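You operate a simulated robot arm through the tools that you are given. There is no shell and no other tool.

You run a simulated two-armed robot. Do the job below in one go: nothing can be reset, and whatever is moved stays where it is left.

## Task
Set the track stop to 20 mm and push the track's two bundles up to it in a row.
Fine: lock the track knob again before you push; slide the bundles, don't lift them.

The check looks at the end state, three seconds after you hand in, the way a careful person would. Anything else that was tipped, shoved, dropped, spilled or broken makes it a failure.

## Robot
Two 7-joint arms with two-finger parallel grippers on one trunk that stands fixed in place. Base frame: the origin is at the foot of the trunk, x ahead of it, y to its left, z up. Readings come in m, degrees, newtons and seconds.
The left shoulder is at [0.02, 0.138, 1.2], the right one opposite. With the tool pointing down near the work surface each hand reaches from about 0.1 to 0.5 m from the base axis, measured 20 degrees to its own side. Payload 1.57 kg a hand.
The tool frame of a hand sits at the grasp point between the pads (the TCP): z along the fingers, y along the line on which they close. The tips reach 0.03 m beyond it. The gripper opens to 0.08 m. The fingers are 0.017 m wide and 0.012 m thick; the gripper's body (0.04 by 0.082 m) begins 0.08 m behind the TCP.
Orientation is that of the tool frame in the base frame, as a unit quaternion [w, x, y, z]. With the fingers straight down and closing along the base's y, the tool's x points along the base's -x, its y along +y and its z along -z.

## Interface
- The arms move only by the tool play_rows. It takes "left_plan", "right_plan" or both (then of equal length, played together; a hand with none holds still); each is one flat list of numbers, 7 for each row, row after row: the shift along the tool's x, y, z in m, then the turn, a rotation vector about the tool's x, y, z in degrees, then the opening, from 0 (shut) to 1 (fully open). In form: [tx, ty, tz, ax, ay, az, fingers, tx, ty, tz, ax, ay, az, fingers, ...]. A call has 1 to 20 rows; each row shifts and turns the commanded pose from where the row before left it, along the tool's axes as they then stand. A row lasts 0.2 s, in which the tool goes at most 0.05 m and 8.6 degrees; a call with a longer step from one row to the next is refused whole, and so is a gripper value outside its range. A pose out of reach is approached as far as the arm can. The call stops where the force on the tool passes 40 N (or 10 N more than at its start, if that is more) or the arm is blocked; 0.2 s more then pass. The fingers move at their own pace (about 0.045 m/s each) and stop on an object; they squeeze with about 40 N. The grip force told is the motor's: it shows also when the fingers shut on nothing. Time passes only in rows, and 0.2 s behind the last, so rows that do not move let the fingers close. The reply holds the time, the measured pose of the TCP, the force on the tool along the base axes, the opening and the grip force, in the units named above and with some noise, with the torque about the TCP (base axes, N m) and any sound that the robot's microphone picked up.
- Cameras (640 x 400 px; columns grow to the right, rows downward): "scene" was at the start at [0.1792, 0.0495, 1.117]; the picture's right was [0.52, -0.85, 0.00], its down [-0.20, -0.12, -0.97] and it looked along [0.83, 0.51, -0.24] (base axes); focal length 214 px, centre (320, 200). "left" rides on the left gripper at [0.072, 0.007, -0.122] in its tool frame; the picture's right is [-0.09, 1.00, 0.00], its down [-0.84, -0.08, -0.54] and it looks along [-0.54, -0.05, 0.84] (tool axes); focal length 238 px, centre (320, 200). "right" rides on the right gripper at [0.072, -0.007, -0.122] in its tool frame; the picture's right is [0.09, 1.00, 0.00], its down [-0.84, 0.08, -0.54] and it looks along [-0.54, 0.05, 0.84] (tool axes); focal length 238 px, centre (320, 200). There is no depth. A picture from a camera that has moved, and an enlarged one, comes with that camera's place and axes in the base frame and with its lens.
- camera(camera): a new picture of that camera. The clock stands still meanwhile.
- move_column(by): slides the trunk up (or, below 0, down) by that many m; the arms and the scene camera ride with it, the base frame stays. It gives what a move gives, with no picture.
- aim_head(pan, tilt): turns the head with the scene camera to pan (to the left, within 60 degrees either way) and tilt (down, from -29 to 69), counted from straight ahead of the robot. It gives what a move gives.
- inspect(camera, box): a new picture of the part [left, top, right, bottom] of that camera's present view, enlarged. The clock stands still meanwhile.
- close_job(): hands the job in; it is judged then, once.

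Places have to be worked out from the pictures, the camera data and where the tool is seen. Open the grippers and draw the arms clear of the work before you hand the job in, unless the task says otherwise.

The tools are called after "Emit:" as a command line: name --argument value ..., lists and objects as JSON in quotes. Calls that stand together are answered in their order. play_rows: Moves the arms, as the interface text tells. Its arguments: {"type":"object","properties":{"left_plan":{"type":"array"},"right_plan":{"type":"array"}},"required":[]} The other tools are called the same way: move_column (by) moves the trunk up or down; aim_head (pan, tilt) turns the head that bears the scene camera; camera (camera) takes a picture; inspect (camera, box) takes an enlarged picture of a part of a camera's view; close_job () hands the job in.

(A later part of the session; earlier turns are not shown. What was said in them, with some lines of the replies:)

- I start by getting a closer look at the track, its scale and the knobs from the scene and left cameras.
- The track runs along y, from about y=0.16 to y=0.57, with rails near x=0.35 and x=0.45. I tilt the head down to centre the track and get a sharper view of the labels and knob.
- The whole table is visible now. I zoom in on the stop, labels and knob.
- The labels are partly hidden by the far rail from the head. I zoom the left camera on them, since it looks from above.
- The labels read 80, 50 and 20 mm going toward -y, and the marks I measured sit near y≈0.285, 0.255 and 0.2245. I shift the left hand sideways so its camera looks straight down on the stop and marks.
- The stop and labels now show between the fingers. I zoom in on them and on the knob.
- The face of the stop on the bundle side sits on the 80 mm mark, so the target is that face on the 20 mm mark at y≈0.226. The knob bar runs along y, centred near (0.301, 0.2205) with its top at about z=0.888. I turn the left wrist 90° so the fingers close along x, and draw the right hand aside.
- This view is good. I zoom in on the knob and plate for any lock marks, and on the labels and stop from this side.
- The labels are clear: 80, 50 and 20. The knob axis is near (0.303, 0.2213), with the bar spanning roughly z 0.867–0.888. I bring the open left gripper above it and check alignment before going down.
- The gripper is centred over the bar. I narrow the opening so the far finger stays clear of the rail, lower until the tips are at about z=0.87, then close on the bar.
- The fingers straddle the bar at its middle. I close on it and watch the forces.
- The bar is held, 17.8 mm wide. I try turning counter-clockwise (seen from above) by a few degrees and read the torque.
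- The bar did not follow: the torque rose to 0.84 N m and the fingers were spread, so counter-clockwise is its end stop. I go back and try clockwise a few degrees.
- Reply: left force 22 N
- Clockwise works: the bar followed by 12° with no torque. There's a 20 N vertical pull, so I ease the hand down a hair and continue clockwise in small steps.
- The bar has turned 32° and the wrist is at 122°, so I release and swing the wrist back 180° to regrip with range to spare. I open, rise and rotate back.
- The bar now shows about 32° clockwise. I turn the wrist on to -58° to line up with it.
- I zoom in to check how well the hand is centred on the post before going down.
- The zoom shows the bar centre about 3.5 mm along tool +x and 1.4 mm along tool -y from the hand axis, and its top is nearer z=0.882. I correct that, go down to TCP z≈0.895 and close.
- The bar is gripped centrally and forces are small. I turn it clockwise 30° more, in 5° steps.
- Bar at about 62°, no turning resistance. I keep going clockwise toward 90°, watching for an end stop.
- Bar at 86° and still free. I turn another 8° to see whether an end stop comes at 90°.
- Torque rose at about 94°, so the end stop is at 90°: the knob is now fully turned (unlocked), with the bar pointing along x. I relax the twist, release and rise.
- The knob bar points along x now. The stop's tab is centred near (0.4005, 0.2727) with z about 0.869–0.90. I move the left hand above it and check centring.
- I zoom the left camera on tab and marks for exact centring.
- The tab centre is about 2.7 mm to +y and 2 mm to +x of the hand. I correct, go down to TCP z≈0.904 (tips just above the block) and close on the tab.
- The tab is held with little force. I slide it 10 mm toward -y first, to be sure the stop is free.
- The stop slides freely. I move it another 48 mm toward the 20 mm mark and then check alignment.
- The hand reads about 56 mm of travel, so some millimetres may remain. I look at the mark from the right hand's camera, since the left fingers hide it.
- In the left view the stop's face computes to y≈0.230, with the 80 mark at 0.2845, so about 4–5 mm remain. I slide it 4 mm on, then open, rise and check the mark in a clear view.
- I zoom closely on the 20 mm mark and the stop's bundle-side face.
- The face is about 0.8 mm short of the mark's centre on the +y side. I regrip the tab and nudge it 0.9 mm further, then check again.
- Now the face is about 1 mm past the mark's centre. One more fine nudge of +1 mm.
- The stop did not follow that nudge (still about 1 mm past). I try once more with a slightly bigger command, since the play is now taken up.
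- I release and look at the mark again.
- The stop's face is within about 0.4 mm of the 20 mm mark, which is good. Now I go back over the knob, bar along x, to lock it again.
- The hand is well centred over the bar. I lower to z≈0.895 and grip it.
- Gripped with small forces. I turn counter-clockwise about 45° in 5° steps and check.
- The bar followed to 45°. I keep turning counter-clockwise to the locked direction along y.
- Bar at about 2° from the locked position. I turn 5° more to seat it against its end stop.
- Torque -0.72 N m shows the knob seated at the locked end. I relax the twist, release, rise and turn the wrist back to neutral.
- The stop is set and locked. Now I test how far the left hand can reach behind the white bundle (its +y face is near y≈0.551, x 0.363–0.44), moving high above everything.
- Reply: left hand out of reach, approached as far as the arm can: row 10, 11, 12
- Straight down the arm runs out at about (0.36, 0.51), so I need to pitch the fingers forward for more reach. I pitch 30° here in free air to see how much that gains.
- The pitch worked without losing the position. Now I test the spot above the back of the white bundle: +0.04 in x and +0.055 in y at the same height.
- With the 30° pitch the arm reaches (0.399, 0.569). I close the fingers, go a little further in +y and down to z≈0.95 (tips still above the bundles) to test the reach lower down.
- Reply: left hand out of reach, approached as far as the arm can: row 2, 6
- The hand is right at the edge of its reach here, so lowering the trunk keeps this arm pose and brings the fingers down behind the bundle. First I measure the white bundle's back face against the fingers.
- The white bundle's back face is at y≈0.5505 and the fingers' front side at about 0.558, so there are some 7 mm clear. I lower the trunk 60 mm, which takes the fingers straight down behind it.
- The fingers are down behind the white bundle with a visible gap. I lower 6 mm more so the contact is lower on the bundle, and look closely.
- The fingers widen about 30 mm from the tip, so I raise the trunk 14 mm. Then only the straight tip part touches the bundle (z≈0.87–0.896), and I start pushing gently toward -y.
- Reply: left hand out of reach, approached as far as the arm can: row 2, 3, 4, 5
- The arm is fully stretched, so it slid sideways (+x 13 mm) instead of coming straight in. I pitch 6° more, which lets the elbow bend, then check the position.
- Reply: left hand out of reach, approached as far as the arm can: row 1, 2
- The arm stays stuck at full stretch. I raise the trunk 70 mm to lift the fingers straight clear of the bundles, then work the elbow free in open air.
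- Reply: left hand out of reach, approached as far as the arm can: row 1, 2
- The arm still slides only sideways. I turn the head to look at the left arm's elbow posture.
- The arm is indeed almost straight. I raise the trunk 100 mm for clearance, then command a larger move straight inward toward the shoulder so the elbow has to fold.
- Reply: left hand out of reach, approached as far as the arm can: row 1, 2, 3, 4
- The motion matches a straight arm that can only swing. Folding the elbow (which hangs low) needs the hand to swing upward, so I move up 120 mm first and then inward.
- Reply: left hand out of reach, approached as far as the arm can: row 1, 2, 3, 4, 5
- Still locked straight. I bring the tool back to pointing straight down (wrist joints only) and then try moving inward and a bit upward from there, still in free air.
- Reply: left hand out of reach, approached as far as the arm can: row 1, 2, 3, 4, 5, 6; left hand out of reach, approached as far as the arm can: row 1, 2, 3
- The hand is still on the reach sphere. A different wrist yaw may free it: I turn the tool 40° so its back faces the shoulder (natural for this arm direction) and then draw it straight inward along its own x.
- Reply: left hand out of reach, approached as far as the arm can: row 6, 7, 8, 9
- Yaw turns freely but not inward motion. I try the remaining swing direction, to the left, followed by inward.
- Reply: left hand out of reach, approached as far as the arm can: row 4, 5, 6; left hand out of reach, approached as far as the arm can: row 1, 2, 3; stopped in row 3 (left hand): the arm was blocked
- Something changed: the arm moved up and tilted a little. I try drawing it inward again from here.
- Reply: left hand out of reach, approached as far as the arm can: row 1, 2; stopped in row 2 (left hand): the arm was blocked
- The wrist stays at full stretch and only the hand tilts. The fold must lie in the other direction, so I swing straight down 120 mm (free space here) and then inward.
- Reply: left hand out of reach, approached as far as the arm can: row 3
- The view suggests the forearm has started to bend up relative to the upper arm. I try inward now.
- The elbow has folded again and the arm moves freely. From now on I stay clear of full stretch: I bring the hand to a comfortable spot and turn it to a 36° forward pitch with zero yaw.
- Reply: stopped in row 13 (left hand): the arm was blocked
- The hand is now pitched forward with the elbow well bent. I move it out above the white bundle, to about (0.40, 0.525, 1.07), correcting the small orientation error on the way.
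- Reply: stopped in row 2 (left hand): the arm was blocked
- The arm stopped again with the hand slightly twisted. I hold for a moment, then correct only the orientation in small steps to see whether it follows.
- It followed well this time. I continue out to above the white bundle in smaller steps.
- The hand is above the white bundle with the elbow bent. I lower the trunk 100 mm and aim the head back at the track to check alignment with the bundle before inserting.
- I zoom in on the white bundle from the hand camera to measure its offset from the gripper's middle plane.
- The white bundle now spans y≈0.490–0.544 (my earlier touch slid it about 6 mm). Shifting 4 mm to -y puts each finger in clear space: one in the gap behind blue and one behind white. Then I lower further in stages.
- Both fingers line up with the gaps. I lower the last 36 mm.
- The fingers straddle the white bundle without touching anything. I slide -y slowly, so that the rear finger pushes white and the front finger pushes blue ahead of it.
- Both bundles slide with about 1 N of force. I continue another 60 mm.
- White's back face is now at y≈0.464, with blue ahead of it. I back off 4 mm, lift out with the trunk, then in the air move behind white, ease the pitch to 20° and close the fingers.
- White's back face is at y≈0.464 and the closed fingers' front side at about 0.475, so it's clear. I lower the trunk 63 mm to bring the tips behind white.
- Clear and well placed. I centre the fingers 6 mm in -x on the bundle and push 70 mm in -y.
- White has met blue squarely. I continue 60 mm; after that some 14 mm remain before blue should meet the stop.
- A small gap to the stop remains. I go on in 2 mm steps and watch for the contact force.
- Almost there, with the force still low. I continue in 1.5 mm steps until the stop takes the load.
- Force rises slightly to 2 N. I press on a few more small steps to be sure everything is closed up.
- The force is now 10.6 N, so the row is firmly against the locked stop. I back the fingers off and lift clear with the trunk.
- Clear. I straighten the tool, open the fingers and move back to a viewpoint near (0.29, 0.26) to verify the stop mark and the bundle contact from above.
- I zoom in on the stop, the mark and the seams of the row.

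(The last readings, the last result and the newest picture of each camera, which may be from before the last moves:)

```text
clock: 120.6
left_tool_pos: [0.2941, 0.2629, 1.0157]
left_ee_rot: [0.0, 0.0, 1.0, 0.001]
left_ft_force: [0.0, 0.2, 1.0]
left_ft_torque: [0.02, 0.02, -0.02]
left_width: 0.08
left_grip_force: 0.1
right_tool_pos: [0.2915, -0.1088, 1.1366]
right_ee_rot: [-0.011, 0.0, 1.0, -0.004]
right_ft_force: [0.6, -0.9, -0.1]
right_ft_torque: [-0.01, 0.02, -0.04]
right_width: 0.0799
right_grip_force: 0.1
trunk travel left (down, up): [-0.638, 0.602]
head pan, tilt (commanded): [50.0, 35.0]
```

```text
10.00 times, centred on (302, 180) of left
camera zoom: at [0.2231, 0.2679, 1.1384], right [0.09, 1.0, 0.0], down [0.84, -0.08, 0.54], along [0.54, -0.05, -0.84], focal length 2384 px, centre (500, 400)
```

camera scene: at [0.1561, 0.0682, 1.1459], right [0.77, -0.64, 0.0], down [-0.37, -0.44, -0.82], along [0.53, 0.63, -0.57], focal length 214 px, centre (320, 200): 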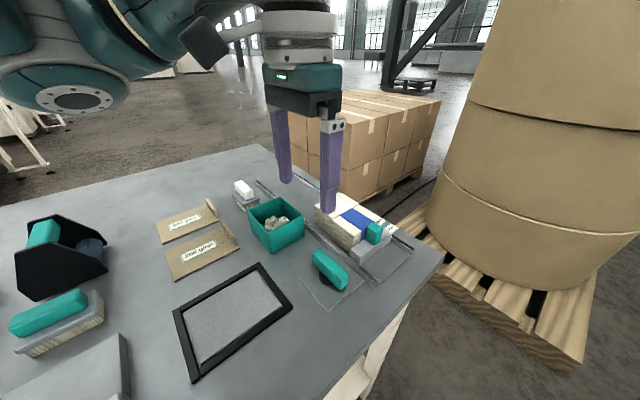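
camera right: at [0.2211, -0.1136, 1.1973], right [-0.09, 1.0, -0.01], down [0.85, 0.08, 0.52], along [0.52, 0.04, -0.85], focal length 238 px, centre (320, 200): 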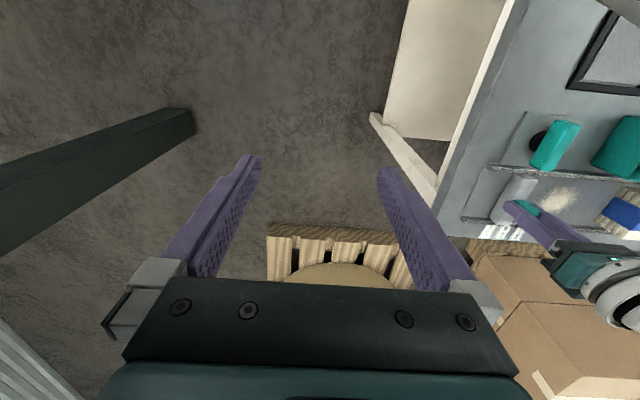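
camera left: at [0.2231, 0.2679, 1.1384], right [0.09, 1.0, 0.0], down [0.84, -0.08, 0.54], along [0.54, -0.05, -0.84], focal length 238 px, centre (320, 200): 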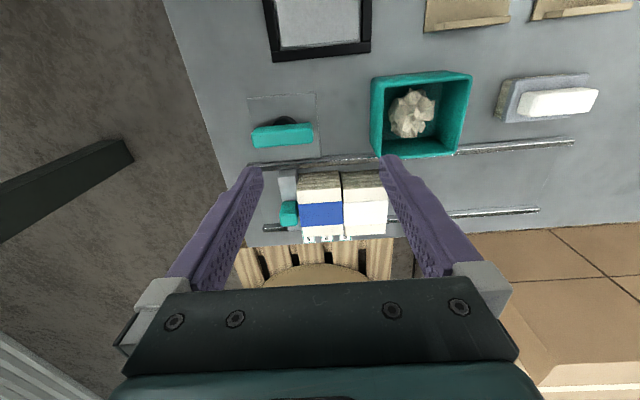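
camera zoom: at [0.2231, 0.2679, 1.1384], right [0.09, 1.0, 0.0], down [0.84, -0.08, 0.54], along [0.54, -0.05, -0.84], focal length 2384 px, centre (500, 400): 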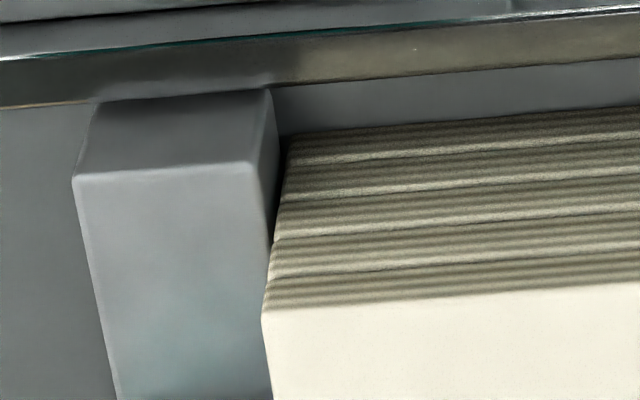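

The row looks closed up: the bands touch each other and the stop. To confirm the stop did not shift when loaded, I go back to the same viewpoint used when setting it, TCP about (0.400, 0.2145, 0.9535), tips above everything, and compare.

Emit:
play_rows --left_plan '[-0.0265, -0.0121, 0, 0, 0, 0, 1, -0.0265, -0.0121, 0, 0, 0, 0, 1, -0.0265, -0.0121, 0, 0, 0, 0, 1, -0.0265, -0.0121, 0, 0, 0, 0, 1, 0, 0, 0.02, 0, 0, 0, 1, 0, 0, 0.02, 0, 0, 0, 1, 0, 0, 0.0222, 0, 0, 0, 1, 0, 0, 0, 0, 0, 0, 1]'

Emit:
inspect --camera "left" --box '[310, 165, 374, 205]'

Emit:
camera --camera "left"

```text
clock: 122.4
left_tool_pos: [0.4008, 0.2127, 0.9537]
left_ee_rot: [-0.001, -0.001, 1.0, 0.001]
left_ft_force: [1.0, -0.1, -0.1]
left_ft_torque: [-0.04, 0.01, 0.01]
left_width: 0.08
left_grip_force: 0.1
right_tool_pos: [0.2915, -0.109, 1.1362]
right_ee_rot: [-0.012, 0.001, 1.0, -0.005]
right_ft_force: [0.2, 0.2, -0.7]
right_ft_torque: [0.02, 0.01, -0.01]
right_width: 0.0798
right_grip_force: 0.0
trunk travel left (down, up): [-0.638, 0.602]
head pan, tilt (commanded): [50.0, 35.0]
```

```text
10.00 times, centred on (342, 185) of left
camera zoom: at [0.3295, 0.2179, 1.0763], right [0.09, 1.0, 0.0], down [0.84, -0.08, 0.54], along [0.54, -0.05, -0.84], focal length 2384 px, centre (100, 350)
```

zoom: 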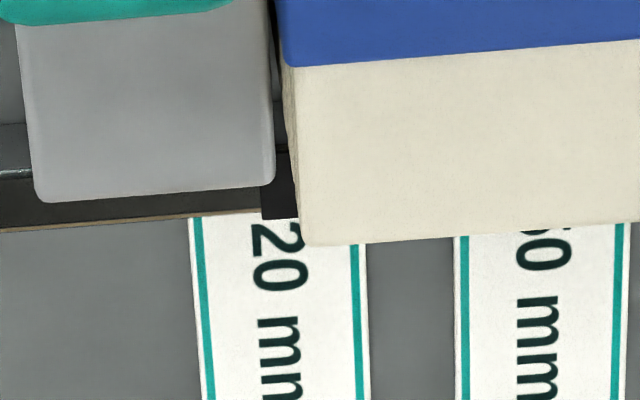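

```text
taken
camera left: at [0.3295, 0.2179, 1.0763], right [0.09, 1.0, 0.0], down [0.84, -0.08, 0.54], along [0.54, -0.05, -0.84], focal length 238 px, centre (320, 200)
```

left: 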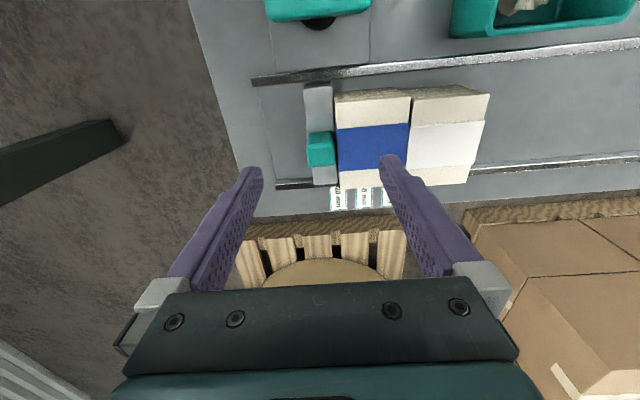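

The stop's face is still within about 0.8 mm of the 20 mm mark. I look closely along the stop–blue seam and the blue–white seam from here.

Emit:
inspect --camera "left" --box '[300, 80, 364, 120]'

Emit:
inspect --camera "left" --box '[300, 80, 500, 200]'

Emit:
inspect --camera "left" --box '[315, 110, 379, 150]'

```text
10.00 times, centred on (332, 100) of left
camera zoom: at [0.3295, 0.2179, 1.0763], right [0.09, 1.0, 0.0], down [0.84, -0.08, 0.54], along [0.54, -0.05, -0.84], focal length 2384 px, centre (200, 1200)
```

zoom: 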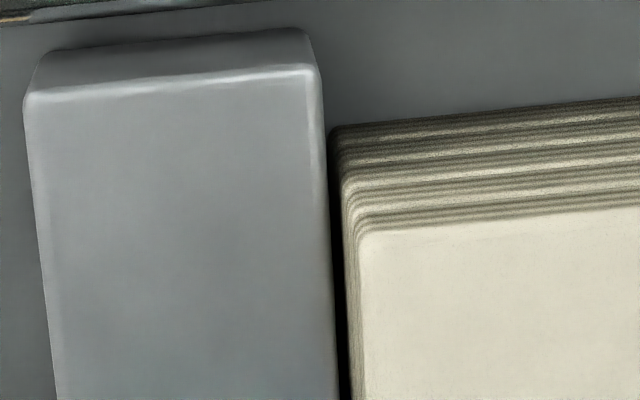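

```text
3.20 times, centred on (400, 140) of left
camera zoom: at [0.3295, 0.2179, 1.0763], right [0.09, 1.0, 0.0], down [0.84, -0.08, 0.54], along [0.54, -0.05, -0.84], focal length 763 px, centre (64, 392)
```

zoom: 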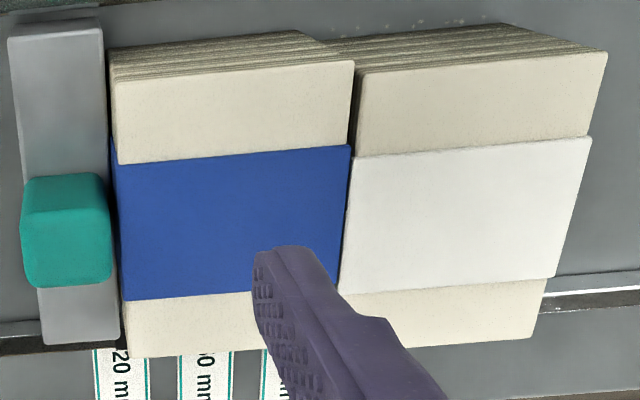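

```text
10.00 times, centred on (347, 130) of left
camera zoom: at [0.3295, 0.2179, 1.0763], right [0.09, 1.0, 0.0], down [0.84, -0.08, 0.54], along [0.54, -0.05, -0.84], focal length 2384 px, centre (50, 900)
```

zoom: 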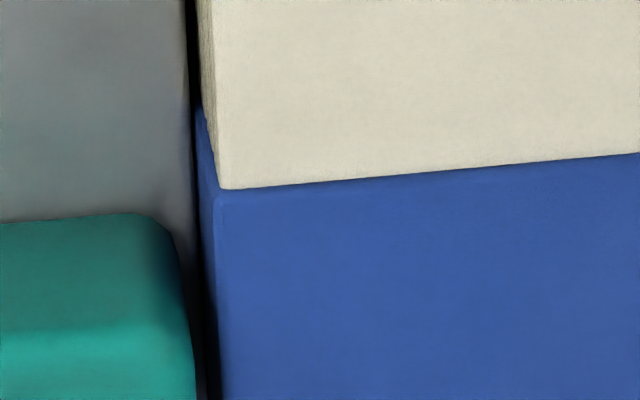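

The bands touch the stop and each other to within about a millimetre, and the knob, bin, brush and boards look unmoved. I raise the left hand and draw it back, both grippers open.

Emit:
play_rows --left_plan '[0, 0, -0.03, 0, 0, 0, 1, 0, 0, -0.04, 0, 0, 0, 1, 0, 0, -0.04, 0, 0, 0, 1, 0.03, 0.02, -0.01, 0, 0, 0, 1, 0.03, 0.02, -0.01, 0, 0, 0, 1, 0.03, 0.02, -0.01, 0, 0, 0, 1, 0.03, 0.02, -0.01, 0, 0, 0, 1, 0.02, 0.02, 0, 0, 0, 0, 1, 0, 0, 0, 0, 0, 0, 1]'

Emit:
aim_head --pan 45 --tilt 42

Emit:
camera --camera "scene"

Emit:
camera --camera "left"

```text
clock: 124.4
left_tool_pos: [0.2538, 0.3136, 1.0951]
left_ee_rot: [-0.019, 0.007, 1.0, 0.001]
left_ft_force: [-0.3, 0.8, -0.3]
left_ft_torque: [0.0, -0.02, 0.03]
left_width: 0.08
left_grip_force: 0.1
right_tool_pos: [0.2916, -0.1078, 1.1362]
right_ee_rot: [-0.011, 0.0, 1.0, -0.005]
right_ft_force: [-0.6, -0.8, -0.1]
right_ft_torque: [-0.01, 0.01, -0.01]
right_width: 0.0802
right_grip_force: 0.1
trunk travel left (down, up): [-0.638, 0.602]
head pan, tilt (commanded): [50.0, 35.0]
```

```text
clock: 125.1
left_tool_pos: [0.2563, 0.3138, 1.0956]
left_ee_rot: [-0.019, 0.006, 1.0, 0.001]
left_ft_force: [0.2, 0.1, 0.3]
left_ft_torque: [0.0, 0.01, -0.02]
left_width: 0.08
left_grip_force: 0.1
right_tool_pos: [0.2919, -0.1081, 1.136]
right_ee_rot: [-0.011, 0.0, 1.0, -0.006]
right_ft_force: [0.2, -0.2, 0.0]
right_ft_torque: [0.0, -0.02, 0.01]
right_width: 0.0799
right_grip_force: 0.0
trunk travel left (down, up): [-0.638, 0.602]
head pan, tilt (commanded): [45.0, 42.0]
```

```text
taken
camera scene: at [0.1587, 0.06, 1.1354], right [0.71, -0.71, 0.0], down [-0.47, -0.47, -0.74], along [0.53, 0.53, -0.67], focal length 214 px, centre (320, 200)
```

scene: 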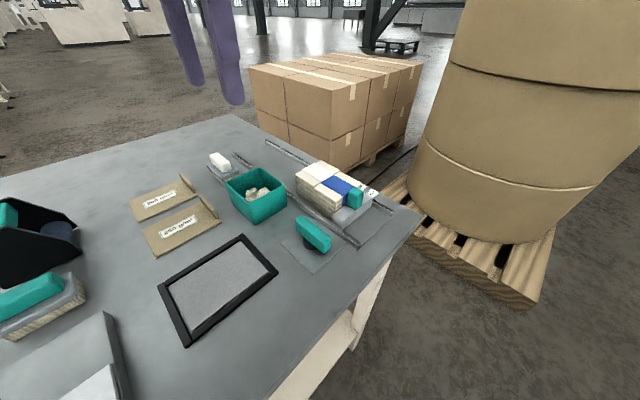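

```text
taken
camera left: at [0.1885, 0.3191, 1.2206], right [0.1, 0.99, 0.0], down [0.86, -0.09, 0.51], along [0.51, -0.05, -0.86], focal length 238 px, centre (320, 200)
```

left: 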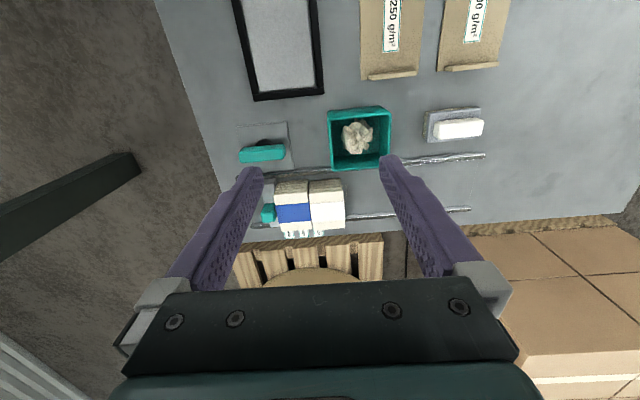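

Both hands are clear. One last close look at the whole track before handing in.

Emit:
inspect --camera "scene" --box '[210, 130, 410, 260]'

Emit:
inspect --camera "left" --box '[220, 100, 380, 240]'

```text
3.08 times, centred on (310, 195) of scene
camera zoom: at [0.1587, 0.06, 1.1354], right [0.71, -0.71, 0.0], down [-0.47, -0.47, -0.74], along [0.53, 0.53, -0.67], focal length 660 px, centre (351, 215)
```

zoom: 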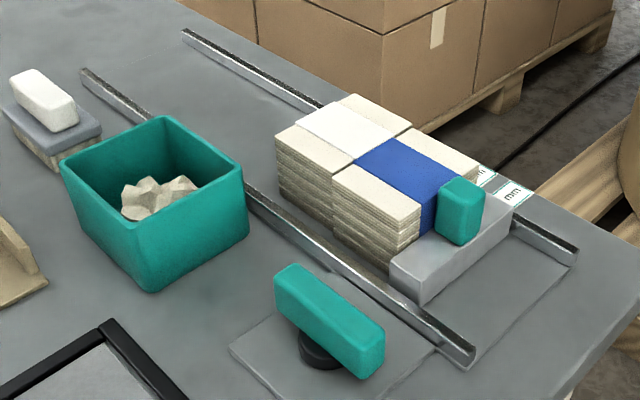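

```text
2.86 times, centred on (300, 170) of left
camera zoom: at [0.1885, 0.3191, 1.2206], right [0.1, 0.99, 0.0], down [0.86, -0.09, 0.51], along [0.51, -0.05, -0.86], focal length 681 px, centre (377, 286)
```

zoom: 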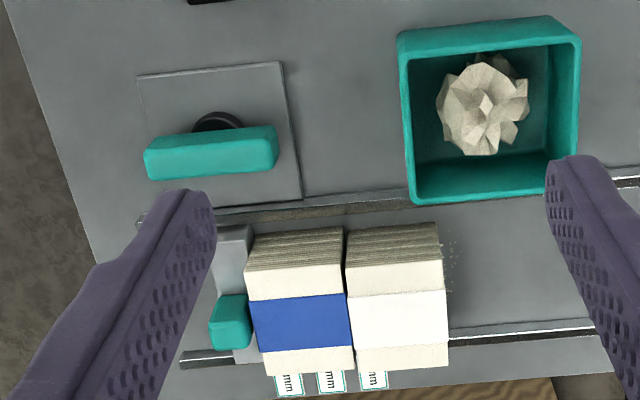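

The stop is at 20 mm, the knob is locked along the track, and the blue and white bundles stand in a row against the stop. Nothing else is disturbed and both open hands are clear, so I hand the job in.

Emit:
close_job

```text
The job is handed in.
```

The track stop is at 20 mm, the knob is locked again, and both bundles stand in a row against the stop. I have handed the job in.

- **Stop:** its bundle-side face is within about 1 mm of the 20 mm mark, measured again after the push.
- **Knob:** I locked it before pushing any bundle, and the bar is back along the track against its end.
- **Bundles:** I slid them the whole way and never lifted them. Blue is nearest the stop and white is behind it. I pushed until the stop took about 10 N. The bands touch to within about a millimetre; the small gaps at the bundle ends come from the band thickness.

**Reach problem:** the left arm got stuck at full stretch behind the white bundle and slid sideways. That nudged the bundle about 6 mm toward the stop before the main push.

**Powder:** the powder on the track lay in the bundles' path. I did not brush it away, and most of it is now under the bundles.

The bin, brush, boards and frame look unmoved, and both grippers are open and clear of the work.
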